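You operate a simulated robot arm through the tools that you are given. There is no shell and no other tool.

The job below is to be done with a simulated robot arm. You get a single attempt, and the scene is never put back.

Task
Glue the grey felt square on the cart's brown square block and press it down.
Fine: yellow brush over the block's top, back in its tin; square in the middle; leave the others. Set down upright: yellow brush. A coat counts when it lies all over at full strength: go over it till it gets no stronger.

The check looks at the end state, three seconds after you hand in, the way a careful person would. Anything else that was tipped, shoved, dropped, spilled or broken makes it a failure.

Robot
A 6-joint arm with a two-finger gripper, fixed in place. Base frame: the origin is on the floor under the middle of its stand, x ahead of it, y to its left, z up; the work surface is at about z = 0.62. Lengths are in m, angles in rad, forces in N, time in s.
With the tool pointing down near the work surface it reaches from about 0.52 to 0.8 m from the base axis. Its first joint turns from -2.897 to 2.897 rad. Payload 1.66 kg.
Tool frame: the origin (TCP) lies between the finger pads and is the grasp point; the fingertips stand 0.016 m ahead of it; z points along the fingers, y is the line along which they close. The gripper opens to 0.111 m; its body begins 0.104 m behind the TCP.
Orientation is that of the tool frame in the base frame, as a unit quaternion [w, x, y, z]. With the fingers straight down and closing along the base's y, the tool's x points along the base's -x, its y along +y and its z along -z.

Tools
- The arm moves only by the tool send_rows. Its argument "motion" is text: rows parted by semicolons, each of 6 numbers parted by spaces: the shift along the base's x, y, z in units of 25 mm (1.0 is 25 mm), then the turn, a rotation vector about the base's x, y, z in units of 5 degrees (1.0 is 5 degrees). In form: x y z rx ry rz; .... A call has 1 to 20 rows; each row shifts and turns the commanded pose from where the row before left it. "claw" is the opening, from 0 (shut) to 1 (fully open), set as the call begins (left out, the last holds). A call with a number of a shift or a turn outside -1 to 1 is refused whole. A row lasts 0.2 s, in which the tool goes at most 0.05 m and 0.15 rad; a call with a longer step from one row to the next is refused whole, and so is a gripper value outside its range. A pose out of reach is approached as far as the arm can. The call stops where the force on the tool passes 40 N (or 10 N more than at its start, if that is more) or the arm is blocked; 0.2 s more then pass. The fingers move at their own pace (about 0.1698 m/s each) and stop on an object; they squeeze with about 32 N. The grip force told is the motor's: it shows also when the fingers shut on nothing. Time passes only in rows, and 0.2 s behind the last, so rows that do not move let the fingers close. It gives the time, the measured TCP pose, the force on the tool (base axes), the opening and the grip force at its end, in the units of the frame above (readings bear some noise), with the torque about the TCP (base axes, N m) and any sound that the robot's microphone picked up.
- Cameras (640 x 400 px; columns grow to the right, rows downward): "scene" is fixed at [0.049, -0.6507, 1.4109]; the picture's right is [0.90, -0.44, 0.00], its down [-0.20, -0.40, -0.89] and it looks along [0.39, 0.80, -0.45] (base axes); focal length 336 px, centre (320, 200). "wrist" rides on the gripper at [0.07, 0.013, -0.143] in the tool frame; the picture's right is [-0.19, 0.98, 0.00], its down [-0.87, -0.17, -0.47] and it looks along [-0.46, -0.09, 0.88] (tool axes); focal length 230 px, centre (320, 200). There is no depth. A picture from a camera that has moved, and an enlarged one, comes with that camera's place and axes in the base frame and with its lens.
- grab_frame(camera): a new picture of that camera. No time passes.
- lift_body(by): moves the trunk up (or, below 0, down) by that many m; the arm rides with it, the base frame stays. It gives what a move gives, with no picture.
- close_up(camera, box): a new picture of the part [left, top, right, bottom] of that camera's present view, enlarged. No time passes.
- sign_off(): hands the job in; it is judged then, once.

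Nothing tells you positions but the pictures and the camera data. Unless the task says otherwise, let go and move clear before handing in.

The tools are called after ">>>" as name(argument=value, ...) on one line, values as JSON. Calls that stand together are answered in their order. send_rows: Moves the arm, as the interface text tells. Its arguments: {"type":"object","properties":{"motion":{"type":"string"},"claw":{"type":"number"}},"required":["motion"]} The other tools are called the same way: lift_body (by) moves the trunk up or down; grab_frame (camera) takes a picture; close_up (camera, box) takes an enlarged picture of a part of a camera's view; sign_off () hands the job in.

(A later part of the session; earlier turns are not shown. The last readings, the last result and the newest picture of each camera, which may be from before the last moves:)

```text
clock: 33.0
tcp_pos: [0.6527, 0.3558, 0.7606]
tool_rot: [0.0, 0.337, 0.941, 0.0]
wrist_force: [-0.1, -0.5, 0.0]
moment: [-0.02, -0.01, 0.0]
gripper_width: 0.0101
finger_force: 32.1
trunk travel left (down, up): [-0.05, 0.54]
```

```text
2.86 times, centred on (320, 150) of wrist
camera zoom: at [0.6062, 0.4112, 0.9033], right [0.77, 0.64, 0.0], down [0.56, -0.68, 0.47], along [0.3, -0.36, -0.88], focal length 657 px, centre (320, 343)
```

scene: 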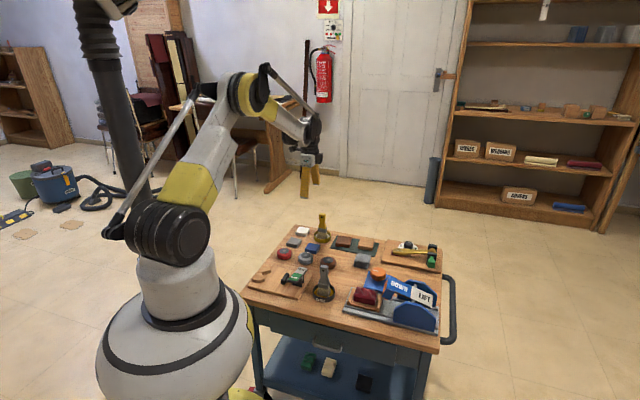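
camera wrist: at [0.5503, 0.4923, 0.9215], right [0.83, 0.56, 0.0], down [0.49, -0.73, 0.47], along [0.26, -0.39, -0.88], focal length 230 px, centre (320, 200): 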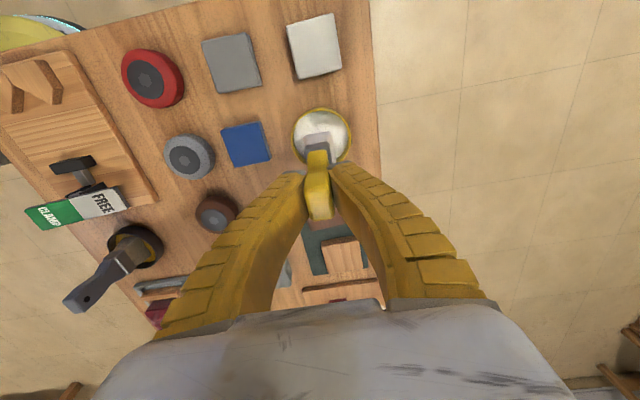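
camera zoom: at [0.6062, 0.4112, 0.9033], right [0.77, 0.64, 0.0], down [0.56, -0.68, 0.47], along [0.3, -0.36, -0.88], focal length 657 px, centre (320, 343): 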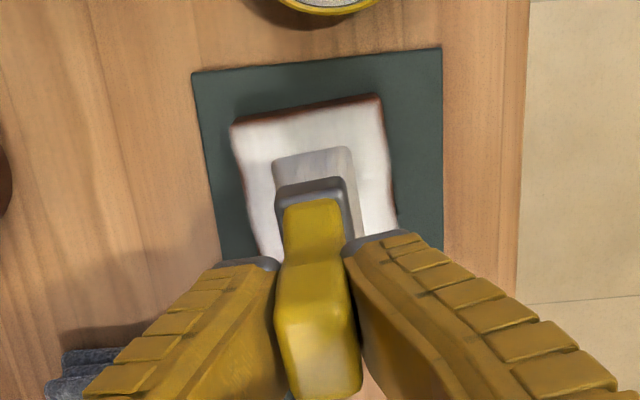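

The brush is straight again and the block hasn't moved. Next I look closely at the coat.

>>> close_up(camera="scene", box=[338, 230, 362, 252])

>>> close_up(camera="wrist", box=[285, 105, 345, 165])

```text
16.00 times, centred on (350, 241) of scene
camera zoom: at [0.049, -0.6507, 1.4109], right [0.9, -0.44, 0.0], down [-0.2, -0.4, -0.89], along [0.39, 0.8, -0.45], focal length 5378 px, centre (-160, -456)
```

zoom: 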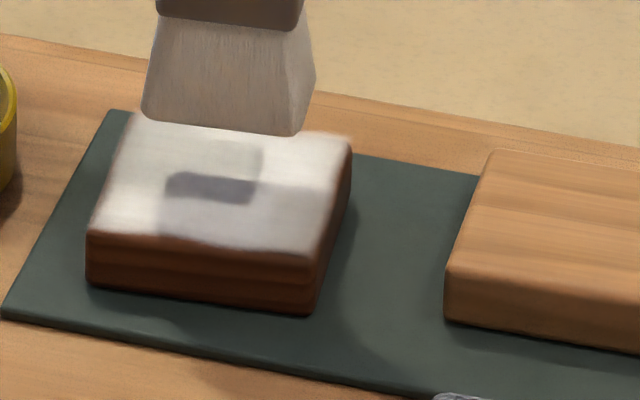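

```text
6.67 times, centred on (315, 135) of wrist
camera zoom: at [0.6062, 0.4112, 0.9033], right [0.77, 0.64, 0.0], down [0.56, -0.68, 0.47], along [0.3, -0.36, -0.88], focal length 1534 px, centre (353, 633)
```

zoom: 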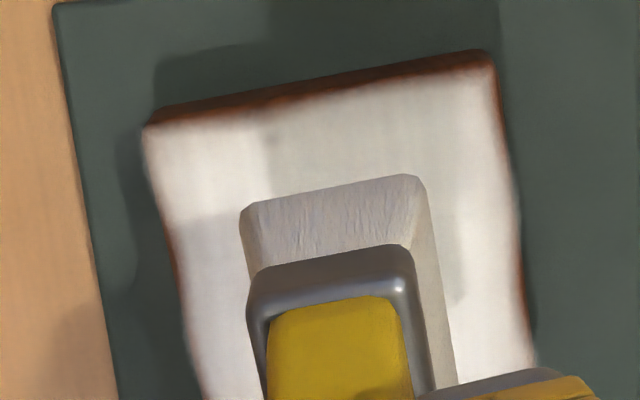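

The dark patch is only the brush's shadow; the rims are still thinner than the middle. I brush lightly along the two side edges, setting the brush down right at the edge each time so it doesn't lag.

>>> send_rows(motion="-0.207 -0.244 0 0 0 0;-0.207 -0.244 0 0 0 0;0 0 -0.465 0 0 0;0 0 -0.465 0 0 0;-0.366 0.311 0 0 0 0;0.366 -0.311 0 0 0 0;0.366 -0.311 0 0 0 0;-0.366 0.311 0 0 0 0;-0.366 0.311 0 0 0 0;0.366 -0.311 0 0 0 0;0.366 -0.311 0 0 0 0;-0.366 0.311 0 0 0 0")

>>> close_up(camera="scene", box=[330, 215, 370, 255])

```text
clock: 35.6
tcp_pos: [0.6411, 0.3431, 0.7368]
tool_rot: [0.0, 0.337, 0.941, 0.0]
wrist_force: [-1.0, 1.0, 2.2]
moment: [0.12, 0.1, -0.01]
gripper_width: 0.011
finger_force: 31.6
trunk travel left (down, up): [-0.05, 0.54]
```

```text
10.00 times, centred on (350, 235) of scene
camera zoom: at [0.049, -0.6507, 1.4109], right [0.9, -0.44, 0.0], down [-0.2, -0.4, -0.89], along [0.39, 0.8, -0.45], focal length 3361 px, centre (20, -150)
```

zoom: 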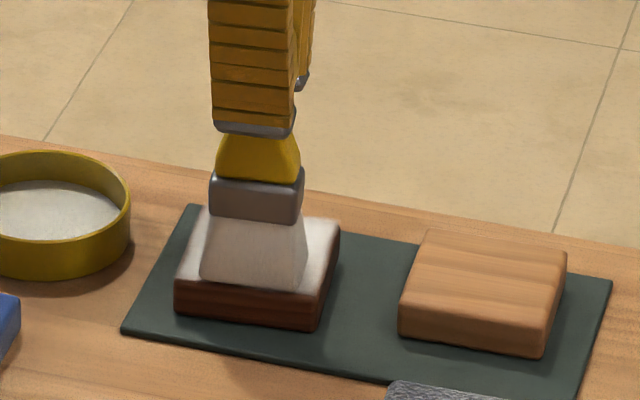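

The brush now sits right at the front edge with light force (about 3 N). I do the same along the opposite edge.

>>> send_rows(motion="0 0 0.5 0 0 0;0.415 0.487 0 0 0 0;0.415 0.487 0 0 0 0;0 0 -0.5 0 0 0;-0.366 0.311 0 0 0 0;0.366 -0.311 0 0 0 0;0.366 -0.311 0 0 0 0;-0.366 0.311 0 0 0 0;-0.366 0.311 0 0 0 0;0.366 -0.311 0 0 0 0;0.366 -0.311 0 0 0 0;-0.366 0.311 0 0 0 0")

>>> close_up(camera="scene", box=[330, 215, 370, 255])

>>> close_up(camera="wrist", box=[280, 90, 360, 150])

```text
clock: 38.2
tcp_pos: [0.6623, 0.3653, 0.7371]
tool_rot: [0.0, 0.337, 0.941, 0.0]
wrist_force: [-0.4, 0.7, 0.4]
moment: [0.02, 0.02, 0.01]
gripper_width: 0.0105
finger_force: 32.2
trunk travel left (down, up): [-0.05, 0.54]
```

```text
10.00 times, centred on (350, 235) of scene
camera zoom: at [0.049, -0.6507, 1.4109], right [0.9, -0.44, 0.0], down [-0.2, -0.4, -0.89], along [0.39, 0.8, -0.45], focal length 3361 px, centre (20, -150)
```

zoom: 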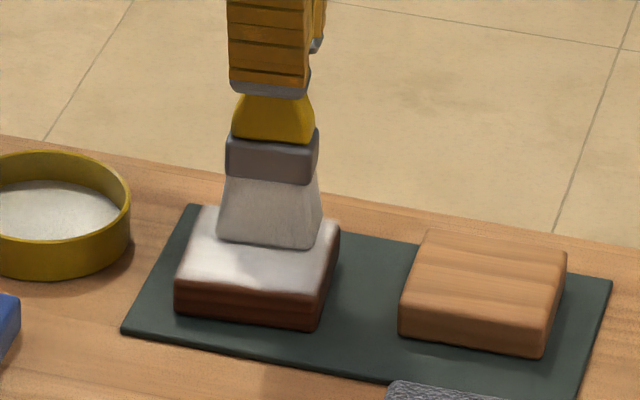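

```text
6.67 times, centred on (320, 120) of wrist
camera zoom: at [0.616, 0.4212, 0.8801], right [0.77, 0.64, 0.0], down [0.56, -0.68, 0.47], along [0.3, -0.36, -0.88], focal length 1534 px, centre (320, 733)
```

zoom: 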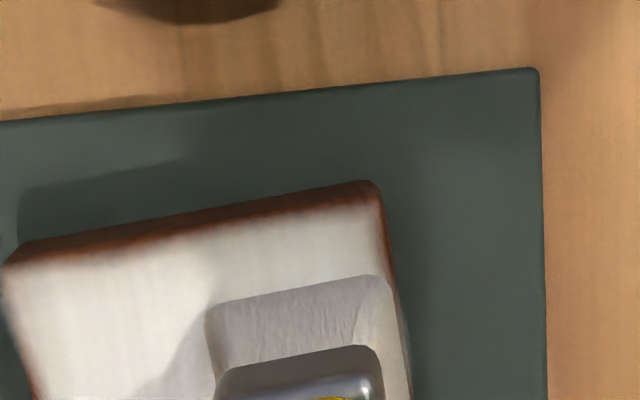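

The right-hand edge is covered; the edge nearest the wrist camera still has a thin rim. I now brush along that edge, then along the opposite one.

>>> send_rows(motion="0 0 0.4 0 0 0;-0.415 -0.487 0 0 0 0;-0.426 0.363 0 0 0 0;0 0 -0.43 0 0 0;-0.363 -0.426 0 0 0 0;0.363 0.426 0 0 0 0;0.363 0.426 0 0 0 0;-0.363 -0.426 0 0 0 0;-0.363 -0.426 0 0 0 0;0.363 0.426 0 0 0 0;0.363 0.426 0 0 0 0;-0.363 -0.426 0 0 0 0")

>>> close_up(camera="wrist", box=[280, 90, 360, 150])

>>> close_up(camera="scene", box=[330, 215, 370, 255])

```text
clock: 40.8
tcp_pos: [0.6389, 0.3652, 0.7362]
tool_rot: [-0.001, 0.338, 0.941, 0.0]
wrist_force: [1.1, 1.6, 5.1]
moment: [0.06, 0.08, -0.03]
gripper_width: 0.0132
finger_force: 31.5
trunk travel left (down, up): [-0.05, 0.54]
```

```text
6.67 times, centred on (320, 120) of wrist
camera zoom: at [0.5932, 0.419, 0.8795], right [0.77, 0.64, 0.0], down [0.56, -0.68, 0.47], along [0.3, -0.36, -0.88], focal length 1534 px, centre (320, 733)
```

zoom: 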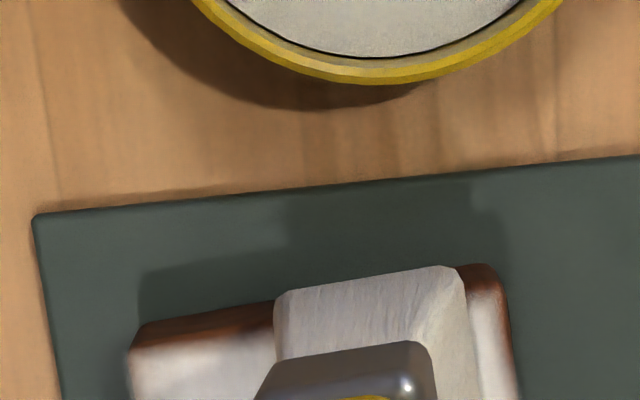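

```text
10.00 times, centred on (350, 235) of scene
camera zoom: at [0.049, -0.6507, 1.4109], right [0.9, -0.44, 0.0], down [-0.2, -0.4, -0.89], along [0.39, 0.8, -0.45], focal length 3361 px, centre (20, -150)
```

zoom: 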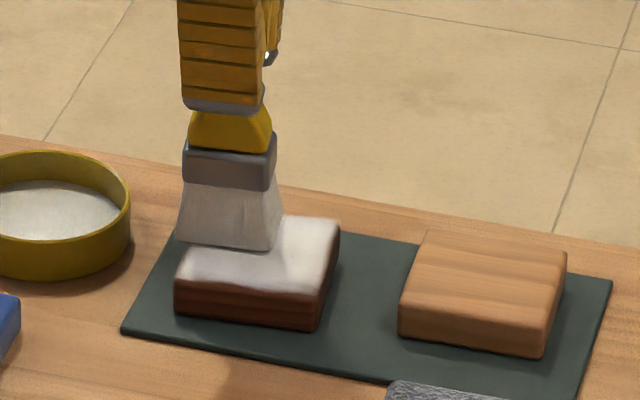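

The brush reaches past that edge well. Now the opposite (right-hand) edge.

>>> send_rows(motion="0 0 0.4 0 0 0;0.396 -0.337 0 0 0 0;0.396 -0.337 0 0 0 0;0 0 -0.39 0 0 0;-0.363 -0.426 0 0 0 0;0.363 0.426 0 0 0 0;0.363 0.426 0 0 0 0;-0.363 -0.426 0 0 0 0;-0.363 -0.426 0 0 0 0;0.363 0.426 0 0 0 0;0.363 0.426 0 0 0 0;-0.363 -0.426 0 0 0 0")

>>> close_up(camera="scene", box=[330, 215, 370, 255])

>>> send_rows(motion="0 0 0.5 0 0 0;0 0 0.8 0 0 0;-0.6 0.7 0.5 0 0 0;-0.6 0.7 0.5 0 0 0;-0.6 0.7 0 0 0 0;0 0 0 0 0 0")

>>> close_up(camera="scene", box=[338, 230, 362, 252])

>>> grab_frame(camera="wrist")

```text
clock: 43.4
tcp_pos: [0.6606, 0.3484, 0.7352]
tool_rot: [0.0, 0.337, 0.942, 0.0]
wrist_force: [-3.4, 0.8, 9.4]
moment: [0.13, 0.24, 0.01]
gripper_width: 0.0138
finger_force: 32.2
trunk travel left (down, up): [-0.05, 0.54]
```

```text
10.00 times, centred on (350, 235) of scene
camera zoom: at [0.049, -0.6507, 1.4109], right [0.9, -0.44, 0.0], down [-0.2, -0.4, -0.89], along [0.39, 0.8, -0.45], focal length 3361 px, centre (20, -150)
```

zoom: 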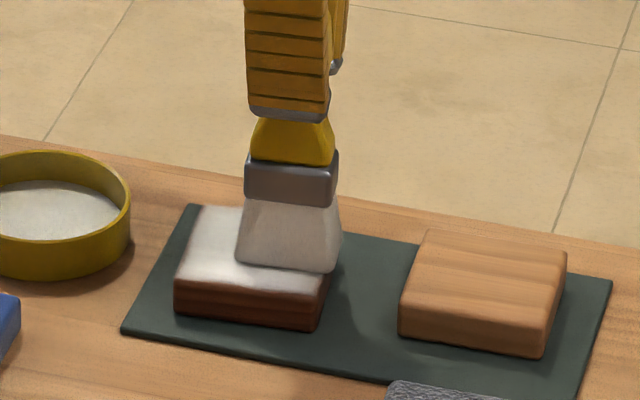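

```text
clock: 44.8
tcp_pos: [0.6153, 0.4003, 0.7933]
tool_rot: [0.0, 0.337, 0.941, 0.0]
wrist_force: [-0.1, 0.0, -1.2]
moment: [0.02, -0.02, 0.0]
gripper_width: 0.0098
finger_force: 32.1
trunk travel left (down, up): [-0.05, 0.54]
```

```text
16.00 times, centred on (350, 241) of scene
camera zoom: at [0.049, -0.6507, 1.4109], right [0.9, -0.44, 0.0], down [-0.2, -0.4, -0.89], along [0.39, 0.8, -0.45], focal length 5378 px, centre (-160, -456)
```

zoom: 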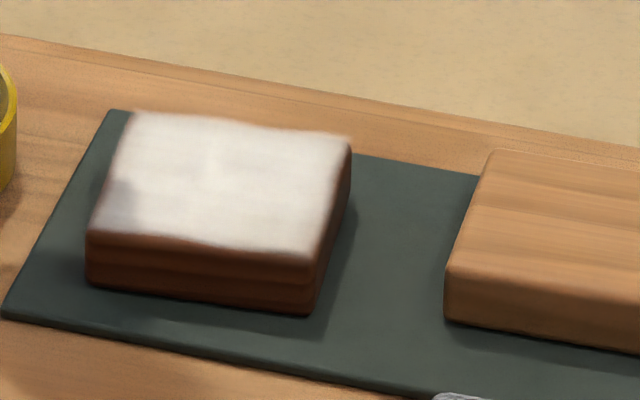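

```text
taken
camera wrist: at [0.5695, 0.4545, 0.937], right [0.77, 0.64, 0.0], down [0.56, -0.68, 0.47], along [0.3, -0.36, -0.88], focal length 230 px, centre (320, 200)
```

wrist: 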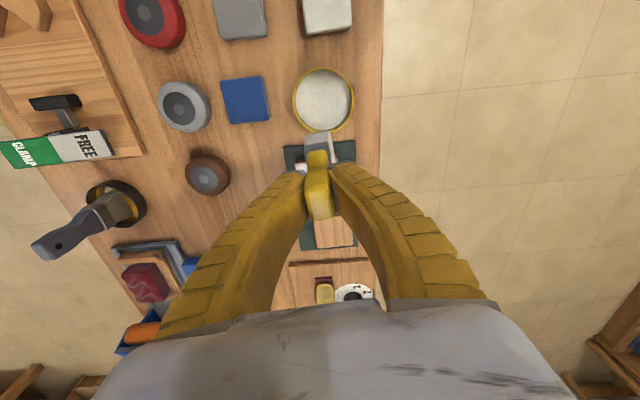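

The coat covers the top right up to the rounded rim. I move to the other side so the wrist camera gets a clear top-down look at the coat.

>>> send_rows(motion="0.05 -1 0.1 0 0 0;0.05 -1 0.1 0 0 0;0.05 -1 0.1 0 0 0;0.05 -1 0 0 0 0;0.05 -1 0 0 0 0;0 0 0 0 0 0")

>>> grab_frame(camera="wrist")

>>> close_up(camera="wrist", box=[330, 90, 430, 170])

>>> close_up(camera="scene", box=[338, 230, 362, 252])

```text
clock: 46.2
tcp_pos: [0.621, 0.2724, 0.8027]
tool_rot: [0.001, 0.337, 0.941, 0.0]
wrist_force: [0.2, 0.2, -0.9]
moment: [0.02, 0.02, 0.01]
gripper_width: 0.01
finger_force: 32.5
trunk travel left (down, up): [-0.05, 0.54]
```

```text
taken
camera wrist: at [0.5757, 0.327, 0.9455], right [0.77, 0.64, 0.0], down [0.56, -0.68, 0.47], along [0.3, -0.36, -0.88], focal length 230 px, centre (320, 200)
```

wrist: 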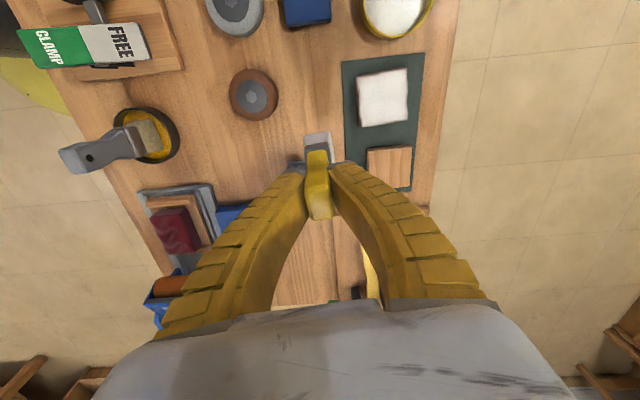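

```text
5.00 times, centred on (380, 130) of wrist
camera zoom: at [0.5757, 0.327, 0.9455], right [0.77, 0.64, 0.0], down [0.56, -0.68, 0.47], along [0.3, -0.36, -0.88], focal length 1150 px, centre (20, 550)
```

zoom: 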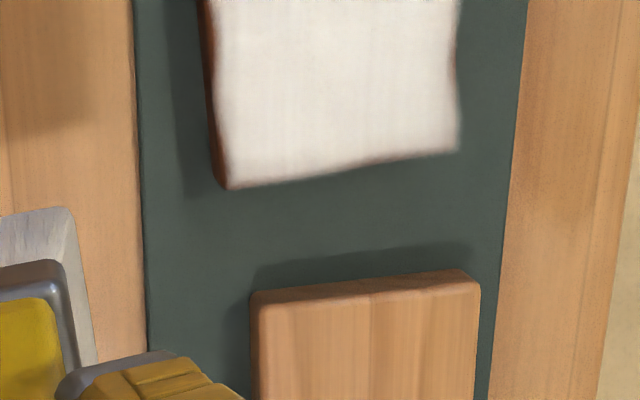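

```text
16.00 times, centred on (350, 241) of scene
camera zoom: at [0.049, -0.6507, 1.4109], right [0.9, -0.44, 0.0], down [-0.2, -0.4, -0.89], along [0.39, 0.8, -0.45], focal length 5378 px, centre (-160, -456)
```

zoom: 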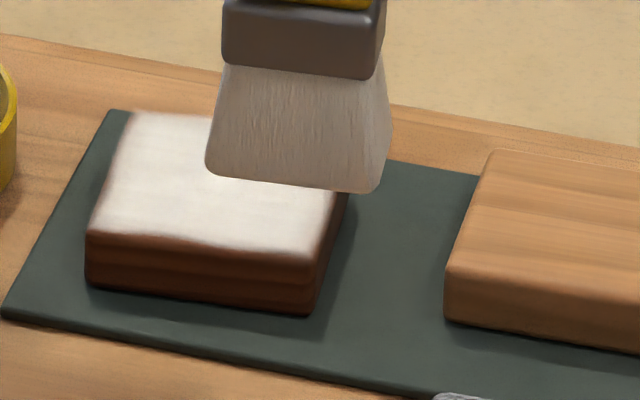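

>>> close_up(camera="wrist", box=[340, 55, 430, 135])

```text
5.00 times, centred on (385, 95) of wrist
camera zoom: at [0.5757, 0.327, 0.9455], right [0.77, 0.64, 0.0], down [0.56, -0.68, 0.47], along [0.3, -0.36, -0.88], focal length 1150 px, centre (-5, 725)
```

zoom: 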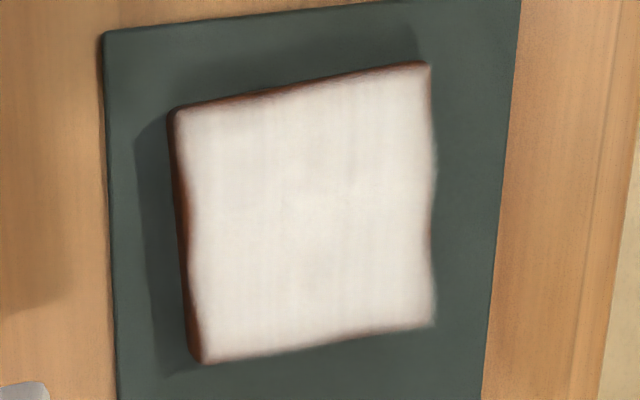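

The coat now looks evenly white over the whole top. I go over it once more with light strokes to confirm it gets no stronger.

>>> send_rows(motion="0.296 0.803 0 0 0 0;0.296 0.803 0 0 0 0;0.296 0.803 0 0 0 0;0.296 0.803 0 0 0 0;0 0 -0.8 0 0 0;0 0 -0.8 0 0 0;0 0 -0.8 0 0 0;0 0 0 0 0 0")

>>> send_rows(motion="-0.729 -0.115 0 0 0 0;0 0 -0.17 0 0 0;0.363 0.426 0 0 0 0;0.363 0.426 0 0 0 0;0.244 -0.207 0 0 0 0;-0.363 -0.426 0 0 0 0;-0.363 -0.426 0 0 0 0;0.244 -0.207 0 0 0 0;0.363 0.426 0 0 0 0;0.363 0.426 0 0 0 0;0.244 -0.207 0 0 0 0;-0.363 -0.426 0 0 0 0;-0.363 -0.426 0 0 0 0;0.363 0.426 0 0 0 0;0.363 0.426 0 0 0 0;-0.244 0.207 0 0 0 0;-0.363 -0.426 0 0 0 0;-0.363 -0.426 0 0 0 0;-0.244 0.207 0 0 0 0")

>>> close_up(camera="scene", box=[330, 215, 370, 255])

```text
clock: 48.0
tcp_pos: [0.6505, 0.3556, 0.7416]
tool_rot: [-0.001, 0.337, 0.941, 0.0]
wrist_force: [0.4, -0.2, -1.1]
moment: [0.01, -0.02, -0.04]
gripper_width: 0.0101
finger_force: 32.5
trunk travel left (down, up): [-0.05, 0.54]
```

```text
clock: 52.0
tcp_pos: [0.6401, 0.3466, 0.7374]
tool_rot: [0.0, 0.337, 0.942, 0.0]
wrist_force: [0.0, -0.4, -1.6]
moment: [0.02, 0.02, 0.03]
gripper_width: 0.01
finger_force: 31.8
trunk travel left (down, up): [-0.05, 0.54]
```

```text
10.00 times, centred on (350, 235) of scene
camera zoom: at [0.049, -0.6507, 1.4109], right [0.9, -0.44, 0.0], down [-0.2, -0.4, -0.89], along [0.39, 0.8, -0.45], focal length 3361 px, centre (20, -150)
```

zoom: 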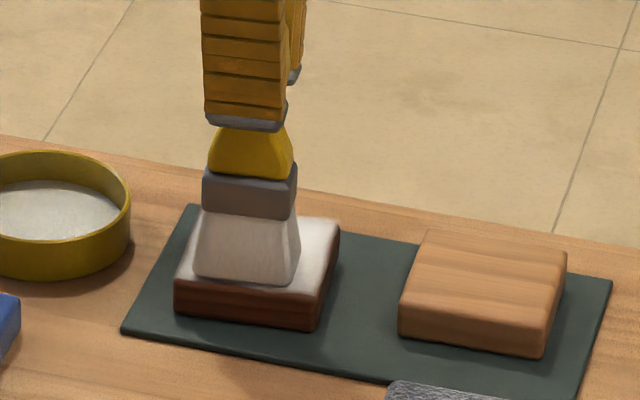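

At this height there is practically no pressure, so that pass barely touched. I lower by 1.5 mm and repeat the full pass.

>>> send_rows(motion="-0.244 0.207 0 0 0 0;0 0 -0.06 0 0 0;0.363 0.426 0 0 0 0;0.363 0.426 0 0 0 0;0.244 -0.207 0 0 0 0;-0.363 -0.426 0 0 0 0;-0.363 -0.426 0 0 0 0;0.244 -0.207 0 0 0 0;0.363 0.426 0 0 0 0;0.363 0.426 0 0 0 0;0.244 -0.207 0 0 0 0;-0.363 -0.426 0 0 0 0;-0.363 -0.426 0 0 0 0;0.363 0.426 0 0 0 0;0.363 0.426 0 0 0 0;-0.244 0.207 0 0 0 0;-0.363 -0.426 0 0 0 0;-0.363 -0.426 0 0 0 0;-0.244 0.207 0 0 0 0")

>>> close_up(camera="scene", box=[330, 215, 370, 255])

```text
clock: 56.0
tcp_pos: [0.64, 0.3473, 0.736]
tool_rot: [0.0, 0.336, 0.942, 0.001]
wrist_force: [1.6, -0.6, 8.5]
moment: [-0.09, -0.21, -0.03]
gripper_width: 0.0143
finger_force: 31.8
trunk travel left (down, up): [-0.05, 0.54]
```

```text
10.00 times, centred on (350, 235) of scene
camera zoom: at [0.049, -0.6507, 1.4109], right [0.9, -0.44, 0.0], down [-0.2, -0.4, -0.89], along [0.39, 0.8, -0.45], focal length 3361 px, centre (20, -150)
```

zoom: 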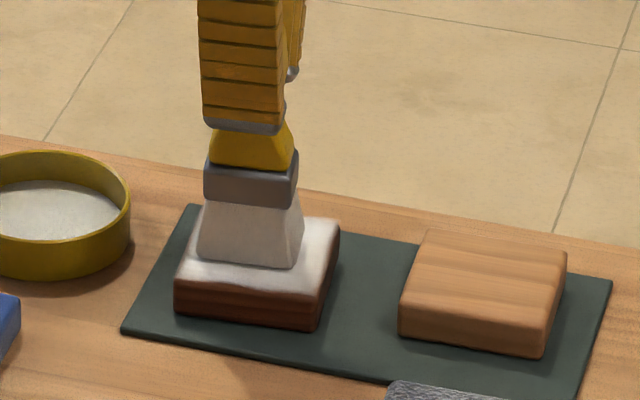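

The whole top has had a firmer pass. I finish with edge strokes on both sides again, then lift to compare.

>>> send_rows(motion="0 0 0.3 0 0 0;0.07 -0.165 0 0 0 0;0 0 -0.28 0 0 0;-0.366 0.311 0 0 0 0;0.366 -0.311 0 0 0 0;0.366 -0.311 0 0 0 0;-0.366 0.311 0 0 0 0;-0.366 0.311 0 0 0 0;0.366 -0.311 0 0 0 0;0 0 0.4 0 0 0;0.415 0.487 0 0 0 0;0.415 0.487 0 0 0 0;0 0 -0.41 0 0 0;-0.366 0.311 0 0 0 0;0.366 -0.311 0 0 0 0;0.366 -0.311 0 0 0 0;-0.366 0.311 0 0 0 0;-0.366 0.311 0 0 0 0;0.366 -0.311 0 0 0 0;0 0 0.5 0 0 0")

>>> send_rows(motion="-0.4 -0.5 0.5 0 0 0;-0.4 -0.5 0.5 0 0 0;-0.3 -0.8 0.5 0 0 0;-0.3 -0.8 0.4 0 0 0;-0.3 -0.8 0 0 0 0;-0.2 -0.6 0 0 0 0;0 0 0 0 0 0")

>>> grab_frame(camera="wrist")

>>> close_up(camera="scene", box=[338, 230, 362, 252])

```text
clock: 60.2
tcp_pos: [0.6624, 0.3668, 0.7506]
tool_rot: [0.0, 0.337, 0.942, 0.0]
wrist_force: [1.0, 0.6, -0.3]
moment: [0.0, 0.02, 0.01]
gripper_width: 0.0101
finger_force: 32.3
trunk travel left (down, up): [-0.05, 0.54]
```

```text
clock: 61.8
tcp_pos: [0.6145, 0.2669, 0.7976]
tool_rot: [0.001, 0.337, 0.942, 0.0]
wrist_force: [-0.1, -1.0, -0.2]
moment: [0.01, -0.01, 0.01]
gripper_width: 0.01
finger_force: 32.2
trunk travel left (down, up): [-0.05, 0.54]
```

```text
taken
camera wrist: at [0.5695, 0.3215, 0.9394], right [0.77, 0.64, 0.0], down [0.56, -0.68, 0.47], along [0.3, -0.36, -0.88], focal length 230 px, centre (320, 200)
```

wrist: 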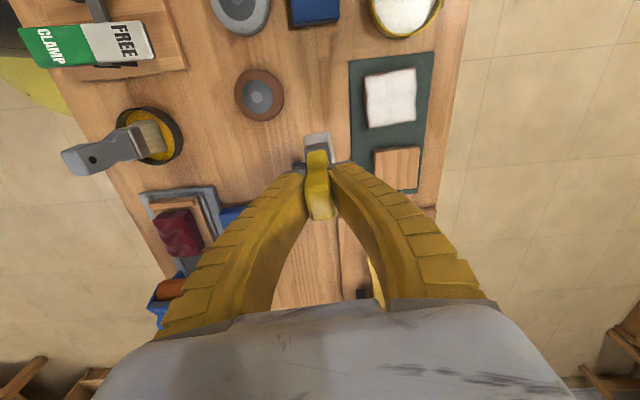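

```text
16.00 times, centred on (350, 241) of scene
camera zoom: at [0.049, -0.6507, 1.4109], right [0.9, -0.44, 0.0], down [-0.2, -0.4, -0.89], along [0.39, 0.8, -0.45], focal length 5378 px, centre (-160, -456)
```

zoom: 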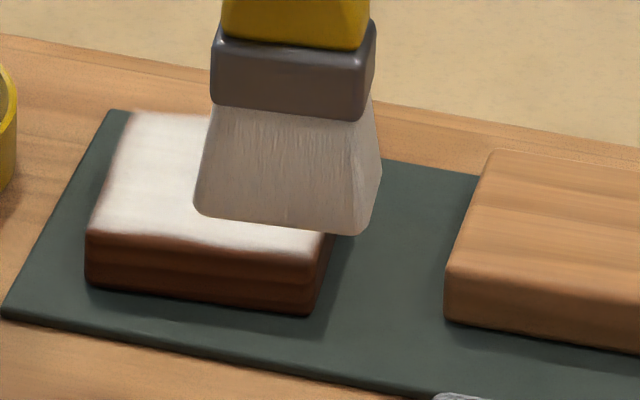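

>>> close_up(camera="wrist", box=[345, 55, 435, 135])

```text
5.00 times, centred on (390, 95) of wrist
camera zoom: at [0.5695, 0.3215, 0.9394], right [0.77, 0.64, 0.0], down [0.56, -0.68, 0.47], along [0.3, -0.36, -0.88], focal length 1150 px, centre (-30, 725)
```

zoom: 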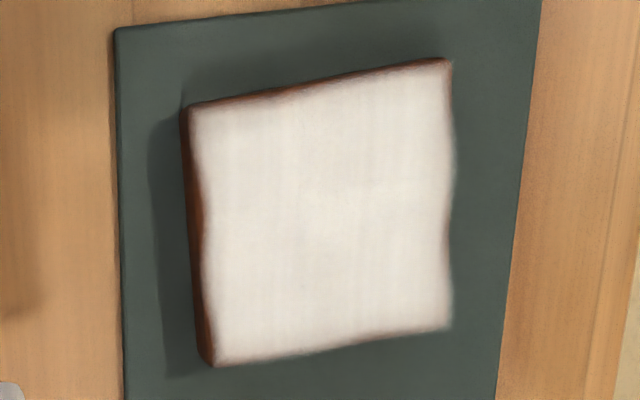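

The coat looks the same as before this pass, evenly white over the whole top, so it's at full strength. I now carry the brush back over its tin, undoing the turn, and check alignment.

>>> send_rows(motion="-0.143 0.945 0 0 0 -0.157;-0.143 0.945 0 0 0 -0.157;-0.143 0.945 0 0 0 -0.157;-0.143 0.945 0 0 0 -0.157;-0.143 0.945 0 0 0 -0.157;-0.143 0.945 0 0 0 -0.157;-0.144 0.946 0 0 0 -0.158;0 0 0 0 0 0;0 0 -0.6 0 0 0;0 0 0 0 0 0")

>>> close_up(camera="wrist", box=[270, 90, 370, 220])

>>> close_up(camera="scene", box=[290, 190, 360, 260])

```text
clock: 64.0
tcp_pos: [0.5893, 0.4324, 0.7803]
tool_rot: [0.0, 0.383, 0.924, 0.0]
wrist_force: [0.2, 0.2, -0.9]
moment: [0.0, 0.01, 0.03]
gripper_width: 0.0098
finger_force: 32.8
trunk travel left (down, up): [-0.05, 0.54]
```

```text
3.08 times, centred on (320, 155) of wrist
camera zoom: at [0.5488, 0.4917, 0.9238], right [0.83, 0.56, 0.0], down [0.49, -0.73, 0.47], along [0.26, -0.39, -0.88], focal length 708 px, centre (320, 338)
```

zoom: 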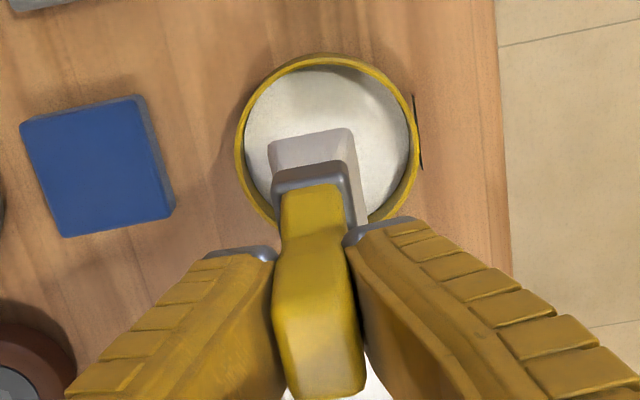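

```text
5.71 times, centred on (325, 225) of scene
camera zoom: at [0.049, -0.6507, 1.4109], right [0.9, -0.44, 0.0], down [-0.2, -0.4, -0.89], along [0.39, 0.8, -0.45], focal length 1921 px, centre (291, 57)
```

zoom: 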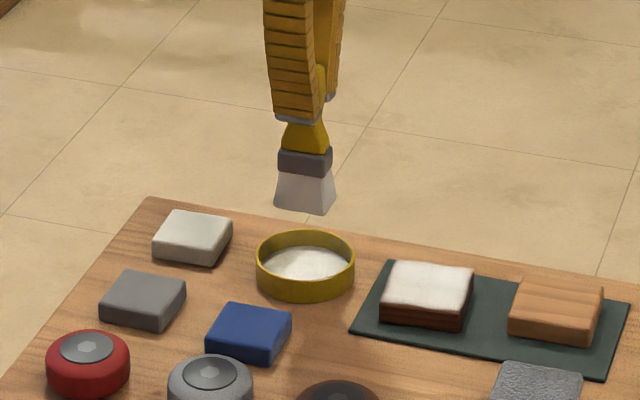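

The brush hangs over its tin at the same place as before. I shift it about 5 mm so it's centred in the tin, then lower it in.

>>> send_rows(motion="-0.1 0.2 0 0 0 0;0 0 -0.5 0 0 0;0 0 -0.5 0 0 0;0 0 -0.5 0 0 0;0 0 -0.4 0 0 0;0 0 -0.2 0 0 0;0 0 0 0 0 0")

>>> close_up(camera="scene", box=[300, 200, 350, 250])

>>> close_up(camera="wrist", box=[280, 90, 360, 190])

```text
clock: 65.6
tcp_pos: [0.5832, 0.437, 0.7294]
tool_rot: [0.0, 0.383, 0.924, 0.0]
wrist_force: [0.6, 0.3, -0.9]
moment: [-0.01, -0.02, -0.01]
gripper_width: 0.0097
finger_force: 31.7
trunk travel left (down, up): [-0.05, 0.54]
```

```text
8.00 times, centred on (325, 225) of scene
camera zoom: at [0.049, -0.6507, 1.4109], right [0.9, -0.44, 0.0], down [-0.2, -0.4, -0.89], along [0.39, 0.8, -0.45], focal length 2689 px, centre (280, 0)
```

zoom: 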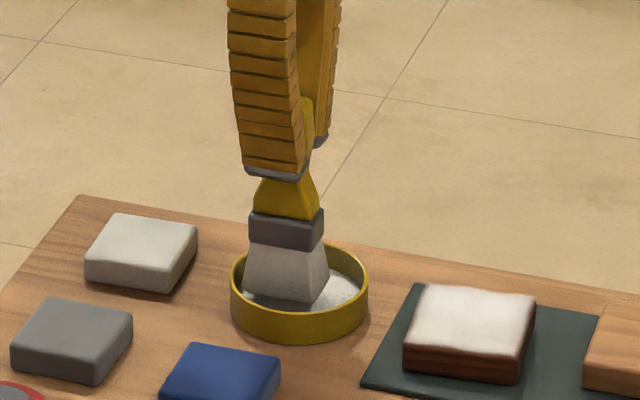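

```text
4.00 times, centred on (320, 140) of wrist
camera zoom: at [0.5438, 0.4965, 0.8725], right [0.83, 0.56, 0.0], down [0.49, -0.73, 0.47], along [0.26, -0.39, -0.88], focal length 920 px, centre (320, 440)
```

zoom: 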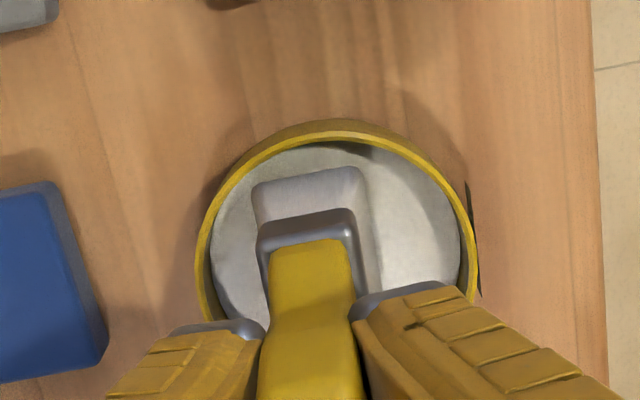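

The brush is inside the tin but about 4 mm to the left of its middle. I shift it and lower slowly until it touches the bottom.

>>> send_rows(motion="0.11 0.1 0 0 0 0;0 0 -0.12 0 0 0;0 0 -0.12 0 0 0;0 0 0 0 0 0")

>>> send_rows(motion="0 0 -0.06 0 0 0;0 0 0 0 0 0")

>>> close_up(camera="wrist", box=[280, 90, 360, 190])

>>> close_up(camera="scene", box=[300, 200, 350, 250])

```text
clock: 66.6
tcp_pos: [0.5883, 0.4381, 0.723]
tool_rot: [0.0, 0.383, 0.924, 0.0]
wrist_force: [0.2, -0.8, -0.9]
moment: [0.02, -0.01, -0.01]
gripper_width: 0.0096
finger_force: 31.8
trunk travel left (down, up): [-0.05, 0.54]
```

```text
clock: 67.2
tcp_pos: [0.5892, 0.4388, 0.7213]
tool_rot: [-0.001, 0.383, 0.924, 0.001]
wrist_force: [-0.2, -0.1, -0.2]
moment: [0.03, 0.04, 0.03]
gripper_width: 0.0104
finger_force: 31.4
trunk travel left (down, up): [-0.05, 0.54]
```

```text
4.00 times, centred on (320, 140) of wrist
camera zoom: at [0.5489, 0.4983, 0.8648], right [0.83, 0.56, 0.0], down [0.49, -0.73, 0.47], along [0.26, -0.39, -0.88], focal length 920 px, centre (320, 440)
```

zoom: 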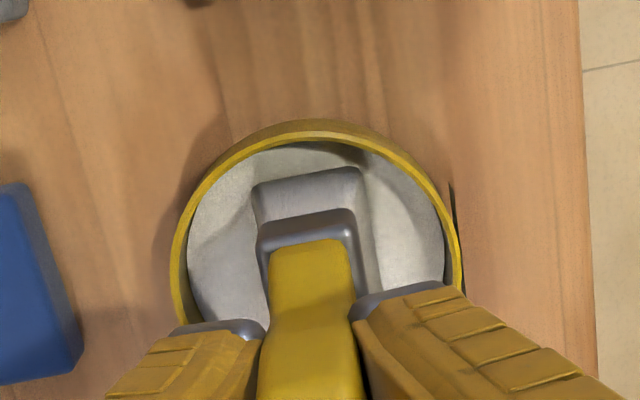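

```text
8.00 times, centred on (325, 225) of scene
camera zoom: at [0.049, -0.6507, 1.4109], right [0.9, -0.44, 0.0], down [-0.2, -0.4, -0.89], along [0.39, 0.8, -0.45], focal length 2689 px, centre (280, 0)
```

zoom: 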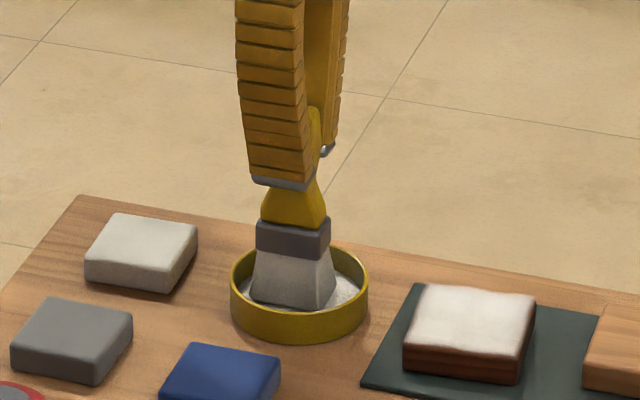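

Centred now, and the force just begins to change. I lower another 1 mm at a time until the brush clearly stands on the tin's floor.

>>> send_rows(motion="0 0 -0.04 0 0 0;0 0 0 0 0 0")

>>> close_up(camera="scene", box=[300, 200, 350, 250])

```text
clock: 67.8
tcp_pos: [0.5891, 0.4398, 0.7207]
tool_rot: [0.0, 0.383, 0.924, 0.0]
wrist_force: [0.4, -2.3, 3.2]
moment: [-0.08, -0.09, 0.0]
gripper_width: 0.0112
finger_force: 32.2
trunk travel left (down, up): [-0.05, 0.54]
```

```text
8.00 times, centred on (325, 225) of scene
camera zoom: at [0.049, -0.6507, 1.4109], right [0.9, -0.44, 0.0], down [-0.2, -0.4, -0.89], along [0.39, 0.8, -0.45], focal length 2689 px, centre (280, 0)
```

zoom: 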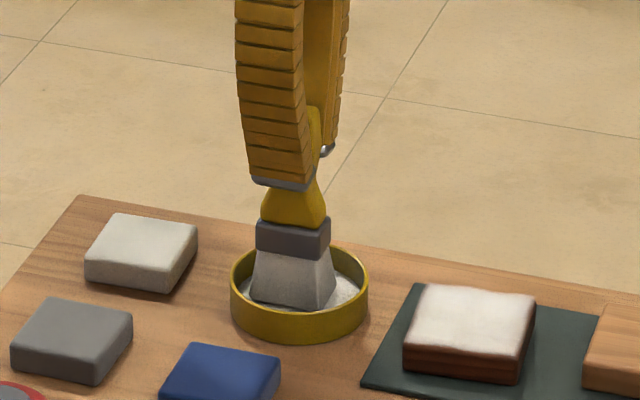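

The brush stands on the tin floor (about 3–4 N). I open the fingers to release it and check that it stands upright.

>>> send_rows(motion="0 0 0 0 0 0;0 0 0 0 0 0;0 0 0 0 0 0", claw=1)

>>> close_up(camera="scene", box=[300, 200, 350, 250])

>>> grab_frame(camera="wrist")

```text
clock: 68.6
tcp_pos: [0.589, 0.4395, 0.7203]
tool_rot: [0.0, 0.382, 0.924, 0.0]
wrist_force: [1.0, -0.1, 0.7]
moment: [-0.02, 0.02, 0.0]
gripper_width: 0.1107
finger_force: 0.0
trunk travel left (down, up): [-0.05, 0.54]
```

```text
8.00 times, centred on (325, 225) of scene
camera zoom: at [0.049, -0.6507, 1.4109], right [0.9, -0.44, 0.0], down [-0.2, -0.4, -0.89], along [0.39, 0.8, -0.45], focal length 2689 px, centre (280, 0)
```

zoom: 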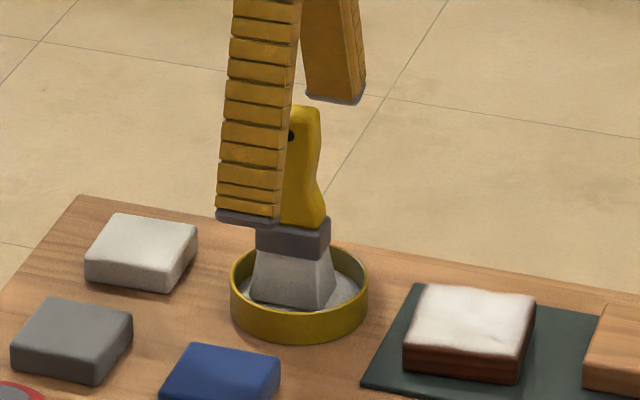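

```text
taken
camera wrist: at [0.549, 0.4989, 0.864], right [0.83, 0.56, 0.0], down [0.49, -0.73, 0.47], along [0.26, -0.39, -0.88], focal length 230 px, centre (320, 200)
```

wrist: 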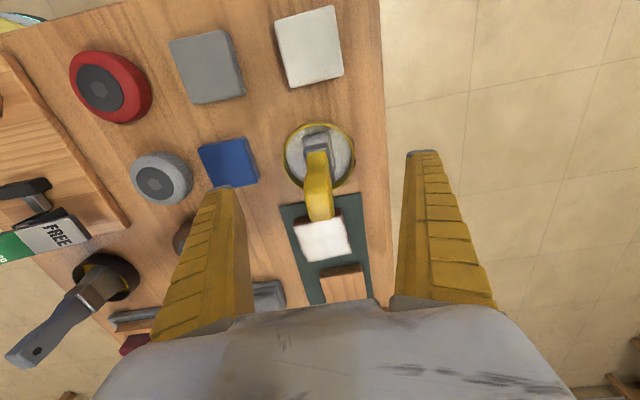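

The brush stands upright in its tin, released. I raise the arm clear, then move above the grey felt with the fingers set a bit wider than the felt.

>>> send_rows(motion="0 0 0.8 0 0 0;0 0 1 0 0 0;0 0 1 0 0 0;0 0 1 0 0 0;-1 0.08 0 0 0 -0.06;-1 0.08 0 0 0 -0.06;-1 0.08 0 0 0 -0.06;-1 0.08 0 0 0 -0.06;-1 0.08 0 0 0 -0.06;0 0 -0.8 0 0 0;0 0 -0.8 0 0 0;0 0 -0.8 0 0 0;0 0 0 0 0 0;0 0 0 0 0 0")

>>> send_rows(motion="0 0 0 0 0 0;0 0 0 0 0 0", claw=0.58)

>>> grab_frame(camera="wrist")

>>> close_up(camera="wrist", box=[250, 90, 390, 200])

>>> close_up(camera="scene", box=[260, 190, 360, 260])

```text
clock: 71.6
tcp_pos: [0.4626, 0.4472, 0.7553]
tool_rot: [0.001, 0.395, 0.919, 0.0]
wrist_force: [0.8, -0.3, -0.5]
moment: [0.03, 0.0, -0.02]
gripper_width: 0.1108
finger_force: 0.0
trunk travel left (down, up): [-0.05, 0.54]
```

```text
clock: 72.2
tcp_pos: [0.4629, 0.4475, 0.7562]
tool_rot: [0.0, 0.394, 0.919, 0.0]
wrist_force: [0.3, -0.4, -0.1]
moment: [-0.01, -0.02, -0.03]
gripper_width: 0.0662
finger_force: 0.8
trunk travel left (down, up): [-0.05, 0.54]
```

```text
taken
camera wrist: at [0.4245, 0.5082, 0.899], right [0.84, 0.54, 0.0], down [0.47, -0.74, 0.47], along [0.25, -0.4, -0.88], focal length 230 px, centre (320, 200)
```

wrist: 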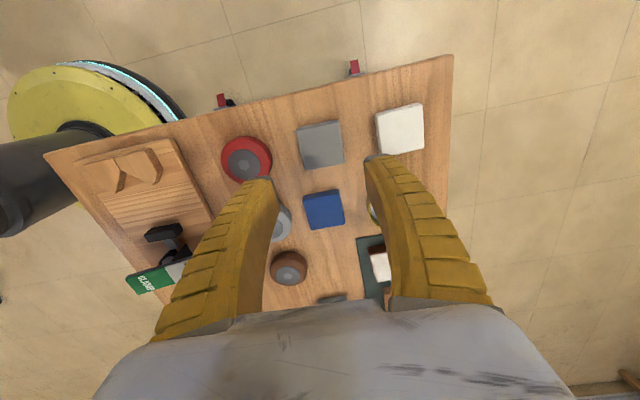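

```text
3.64 times, centred on (320, 145) of wrist
camera zoom: at [0.4245, 0.5082, 0.899], right [0.84, 0.54, 0.0], down [0.47, -0.74, 0.47], along [0.25, -0.4, -0.88], focal length 837 px, centre (320, 400)
```

zoom: 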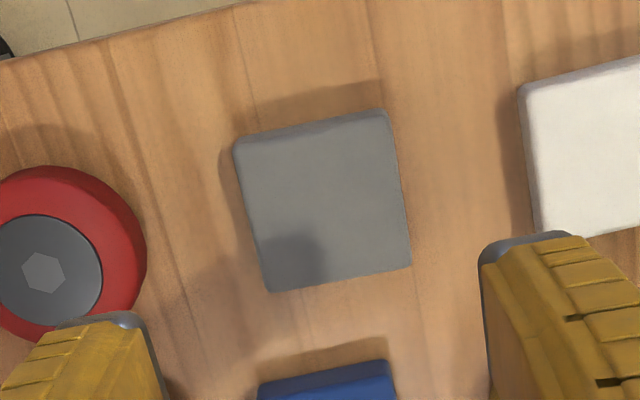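

```text
5.71 times, centred on (310, 225) of scene
camera zoom: at [0.049, -0.6507, 1.4109], right [0.9, -0.44, 0.0], down [-0.2, -0.4, -0.89], along [0.39, 0.8, -0.45], focal length 1921 px, centre (377, 57)
```

zoom: 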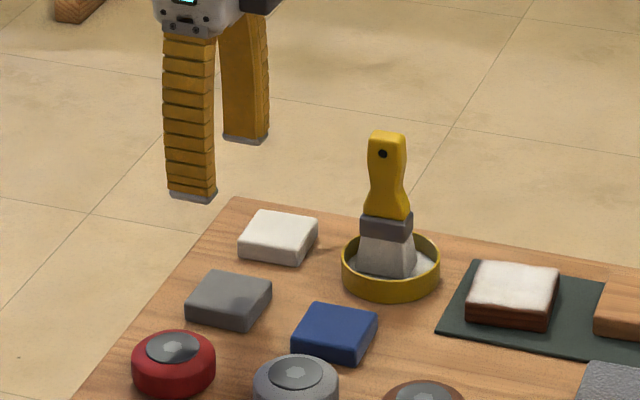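

The brush stands upright in its tin. The felt is centred at (0.4646, 0.4488) turned 43.7°, which matches the gripper within about 1.5 mm. I make the small correction and go down to just above it.

>>> send_rows(motion="0.06 0.03 -0.7 0 0 0;0 0 -0.8 0 0 0;0 0 -0.8 0 0 0;0 0 -0.8 0 0 0;0 0 -0.7 0 0 0;0 0 0 0 0 0;0 0 0 0 0 0")

>>> grab_frame(camera="wrist")

>>> close_up(camera="scene", box=[270, 210, 340, 270])

```text
clock: 73.8
tcp_pos: [0.467, 0.4515, 0.6577]
tool_rot: [0.0, 0.395, 0.919, 0.0]
wrist_force: [-0.1, -0.4, 0.5]
moment: [0.01, -0.02, -0.04]
gripper_width: 0.0663
finger_force: 1.0
trunk travel left (down, up): [-0.05, 0.54]
```

```text
taken
camera wrist: at [0.4288, 0.511, 0.8007], right [0.84, 0.54, 0.0], down [0.47, -0.74, 0.47], along [0.25, -0.4, -0.88], focal length 230 px, centre (320, 200)
```

wrist: 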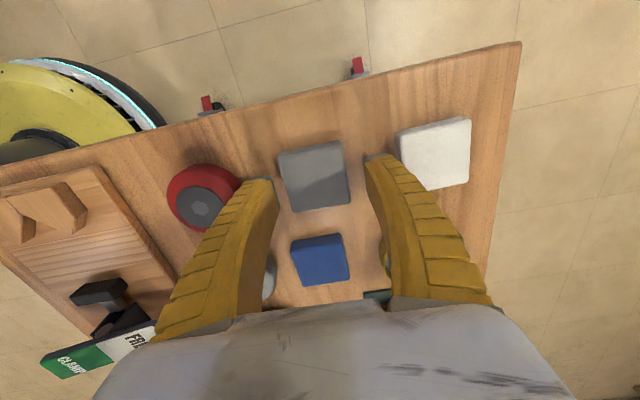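

```text
6.67 times, centred on (305, 240) of scene
camera zoom: at [0.049, -0.6507, 1.4109], right [0.9, -0.44, 0.0], down [-0.2, -0.4, -0.89], along [0.39, 0.8, -0.45], focal length 2241 px, centre (420, -67)
```

zoom: 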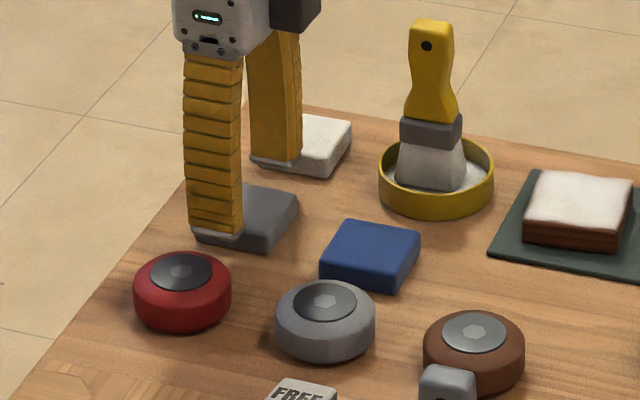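

The felt sits about 3.5 mm nearer the left finger than the centre. I shift to centre on it, then lower so the fingertips stop a few millimetres above the tabletop.

>>> send_rows(motion="-0.1 -0.1 0 0 0 0;0 0 -0.2 0 0 0;0 0 -0.2 0 0 0;0 0 0 0 0 0;0 0 0 0 0 0")

>>> close_up(camera="wrist", box=[240, 110, 420, 220])

>>> close_up(camera="scene", box=[270, 210, 340, 270])

```text
clock: 75.0
tcp_pos: [0.4631, 0.4493, 0.65]
tool_rot: [0.0, 0.395, 0.919, 0.0]
wrist_force: [0.2, 1.2, -0.1]
moment: [-0.02, 0.0, 0.0]
gripper_width: 0.0661
finger_force: 1.8
trunk travel left (down, up): [-0.05, 0.54]
```

```text
3.56 times, centred on (330, 165) of wrist
camera zoom: at [0.4254, 0.5094, 0.793], right [0.84, 0.54, 0.0], down [0.47, -0.74, 0.47], along [0.25, -0.4, -0.88], focal length 818 px, centre (284, 324)
```

zoom: 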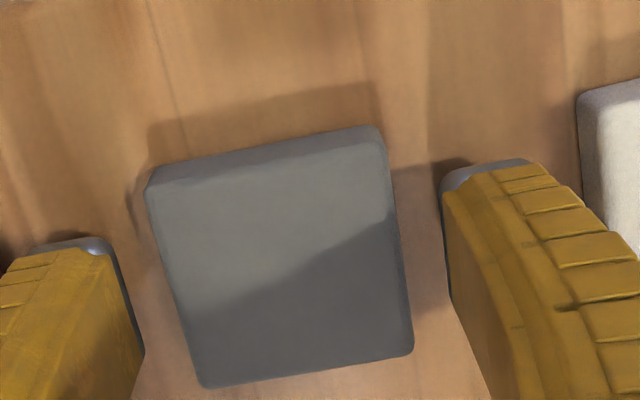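

```text
6.67 times, centred on (305, 240) of scene
camera zoom: at [0.049, -0.6507, 1.4109], right [0.9, -0.44, 0.0], down [-0.2, -0.4, -0.89], along [0.39, 0.8, -0.45], focal length 2241 px, centre (420, -67)
```

zoom: 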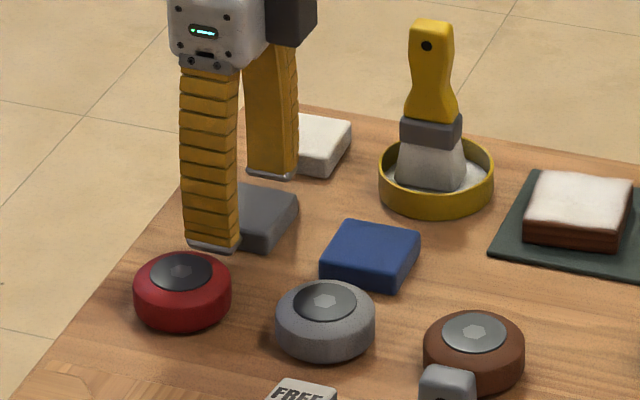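

The felt is centred between the fingers. I lower 8 mm more and close on it.

>>> send_rows(motion="0 0 -0.16 0 0 0;0 0 -0.16 0 0 0;0 0 0 0 0 0;0 0 0 0 0 0")

>>> close_up(camera="scene", box=[280, 220, 320, 260])

```text
clock: 76.0
tcp_pos: [0.4644, 0.4478, 0.643]
tool_rot: [0.0, 0.395, 0.919, 0.0]
wrist_force: [0.3, -0.5, 0.0]
moment: [-0.03, -0.01, -0.03]
gripper_width: 0.0659
finger_force: 1.5
trunk travel left (down, up): [-0.05, 0.54]
```

```text
10.00 times, centred on (300, 240) of scene
camera zoom: at [0.049, -0.6507, 1.4109], right [0.9, -0.44, 0.0], down [-0.2, -0.4, -0.89], along [0.39, 0.8, -0.45], focal length 3361 px, centre (520, -200)
```

zoom: 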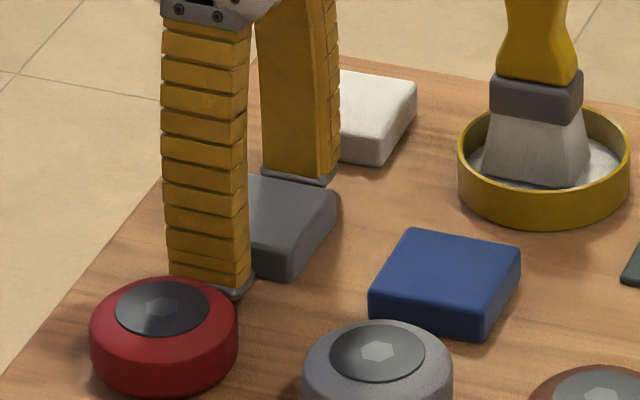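

Everything is clear around the fingers. I close on the felt.

>>> send_rows(motion="0 0 0 0 0 0;0 0 0 0 0 0;0 0 0 0 0 0;0 0 0 0 0 0", claw=0.2)

>>> close_up(camera="wrist", box=[240, 110, 420, 220])

>>> close_up(camera="scene", box=[270, 210, 340, 270])

```text
clock: 77.0
tcp_pos: [0.4638, 0.4481, 0.6427]
tool_rot: [-0.001, 0.395, 0.919, 0.0]
wrist_force: [0.3, 0.2, 7.9]
moment: [-0.01, 0.03, 0.0]
gripper_width: 0.0454
finger_force: 32.0
trunk travel left (down, up): [-0.05, 0.54]
```

```text
3.56 times, centred on (330, 165) of wrist
camera zoom: at [0.4252, 0.5079, 0.7861], right [0.84, 0.54, 0.0], down [0.47, -0.74, 0.47], along [0.25, -0.4, -0.88], focal length 818 px, centre (284, 324)
```

zoom: 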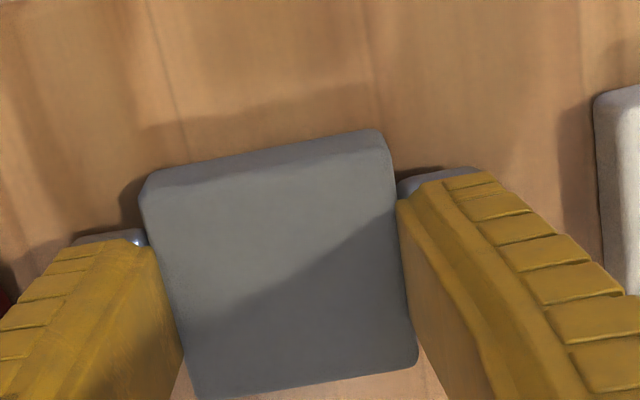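

```text
6.67 times, centred on (305, 240) of scene
camera zoom: at [0.049, -0.6507, 1.4109], right [0.9, -0.44, 0.0], down [-0.2, -0.4, -0.89], along [0.39, 0.8, -0.45], focal length 2241 px, centre (420, -67)
```

zoom: 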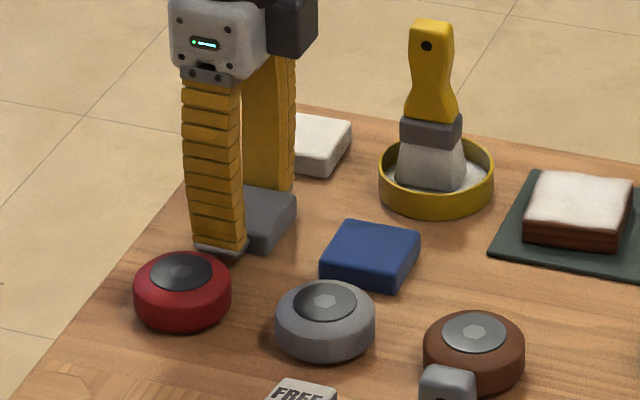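

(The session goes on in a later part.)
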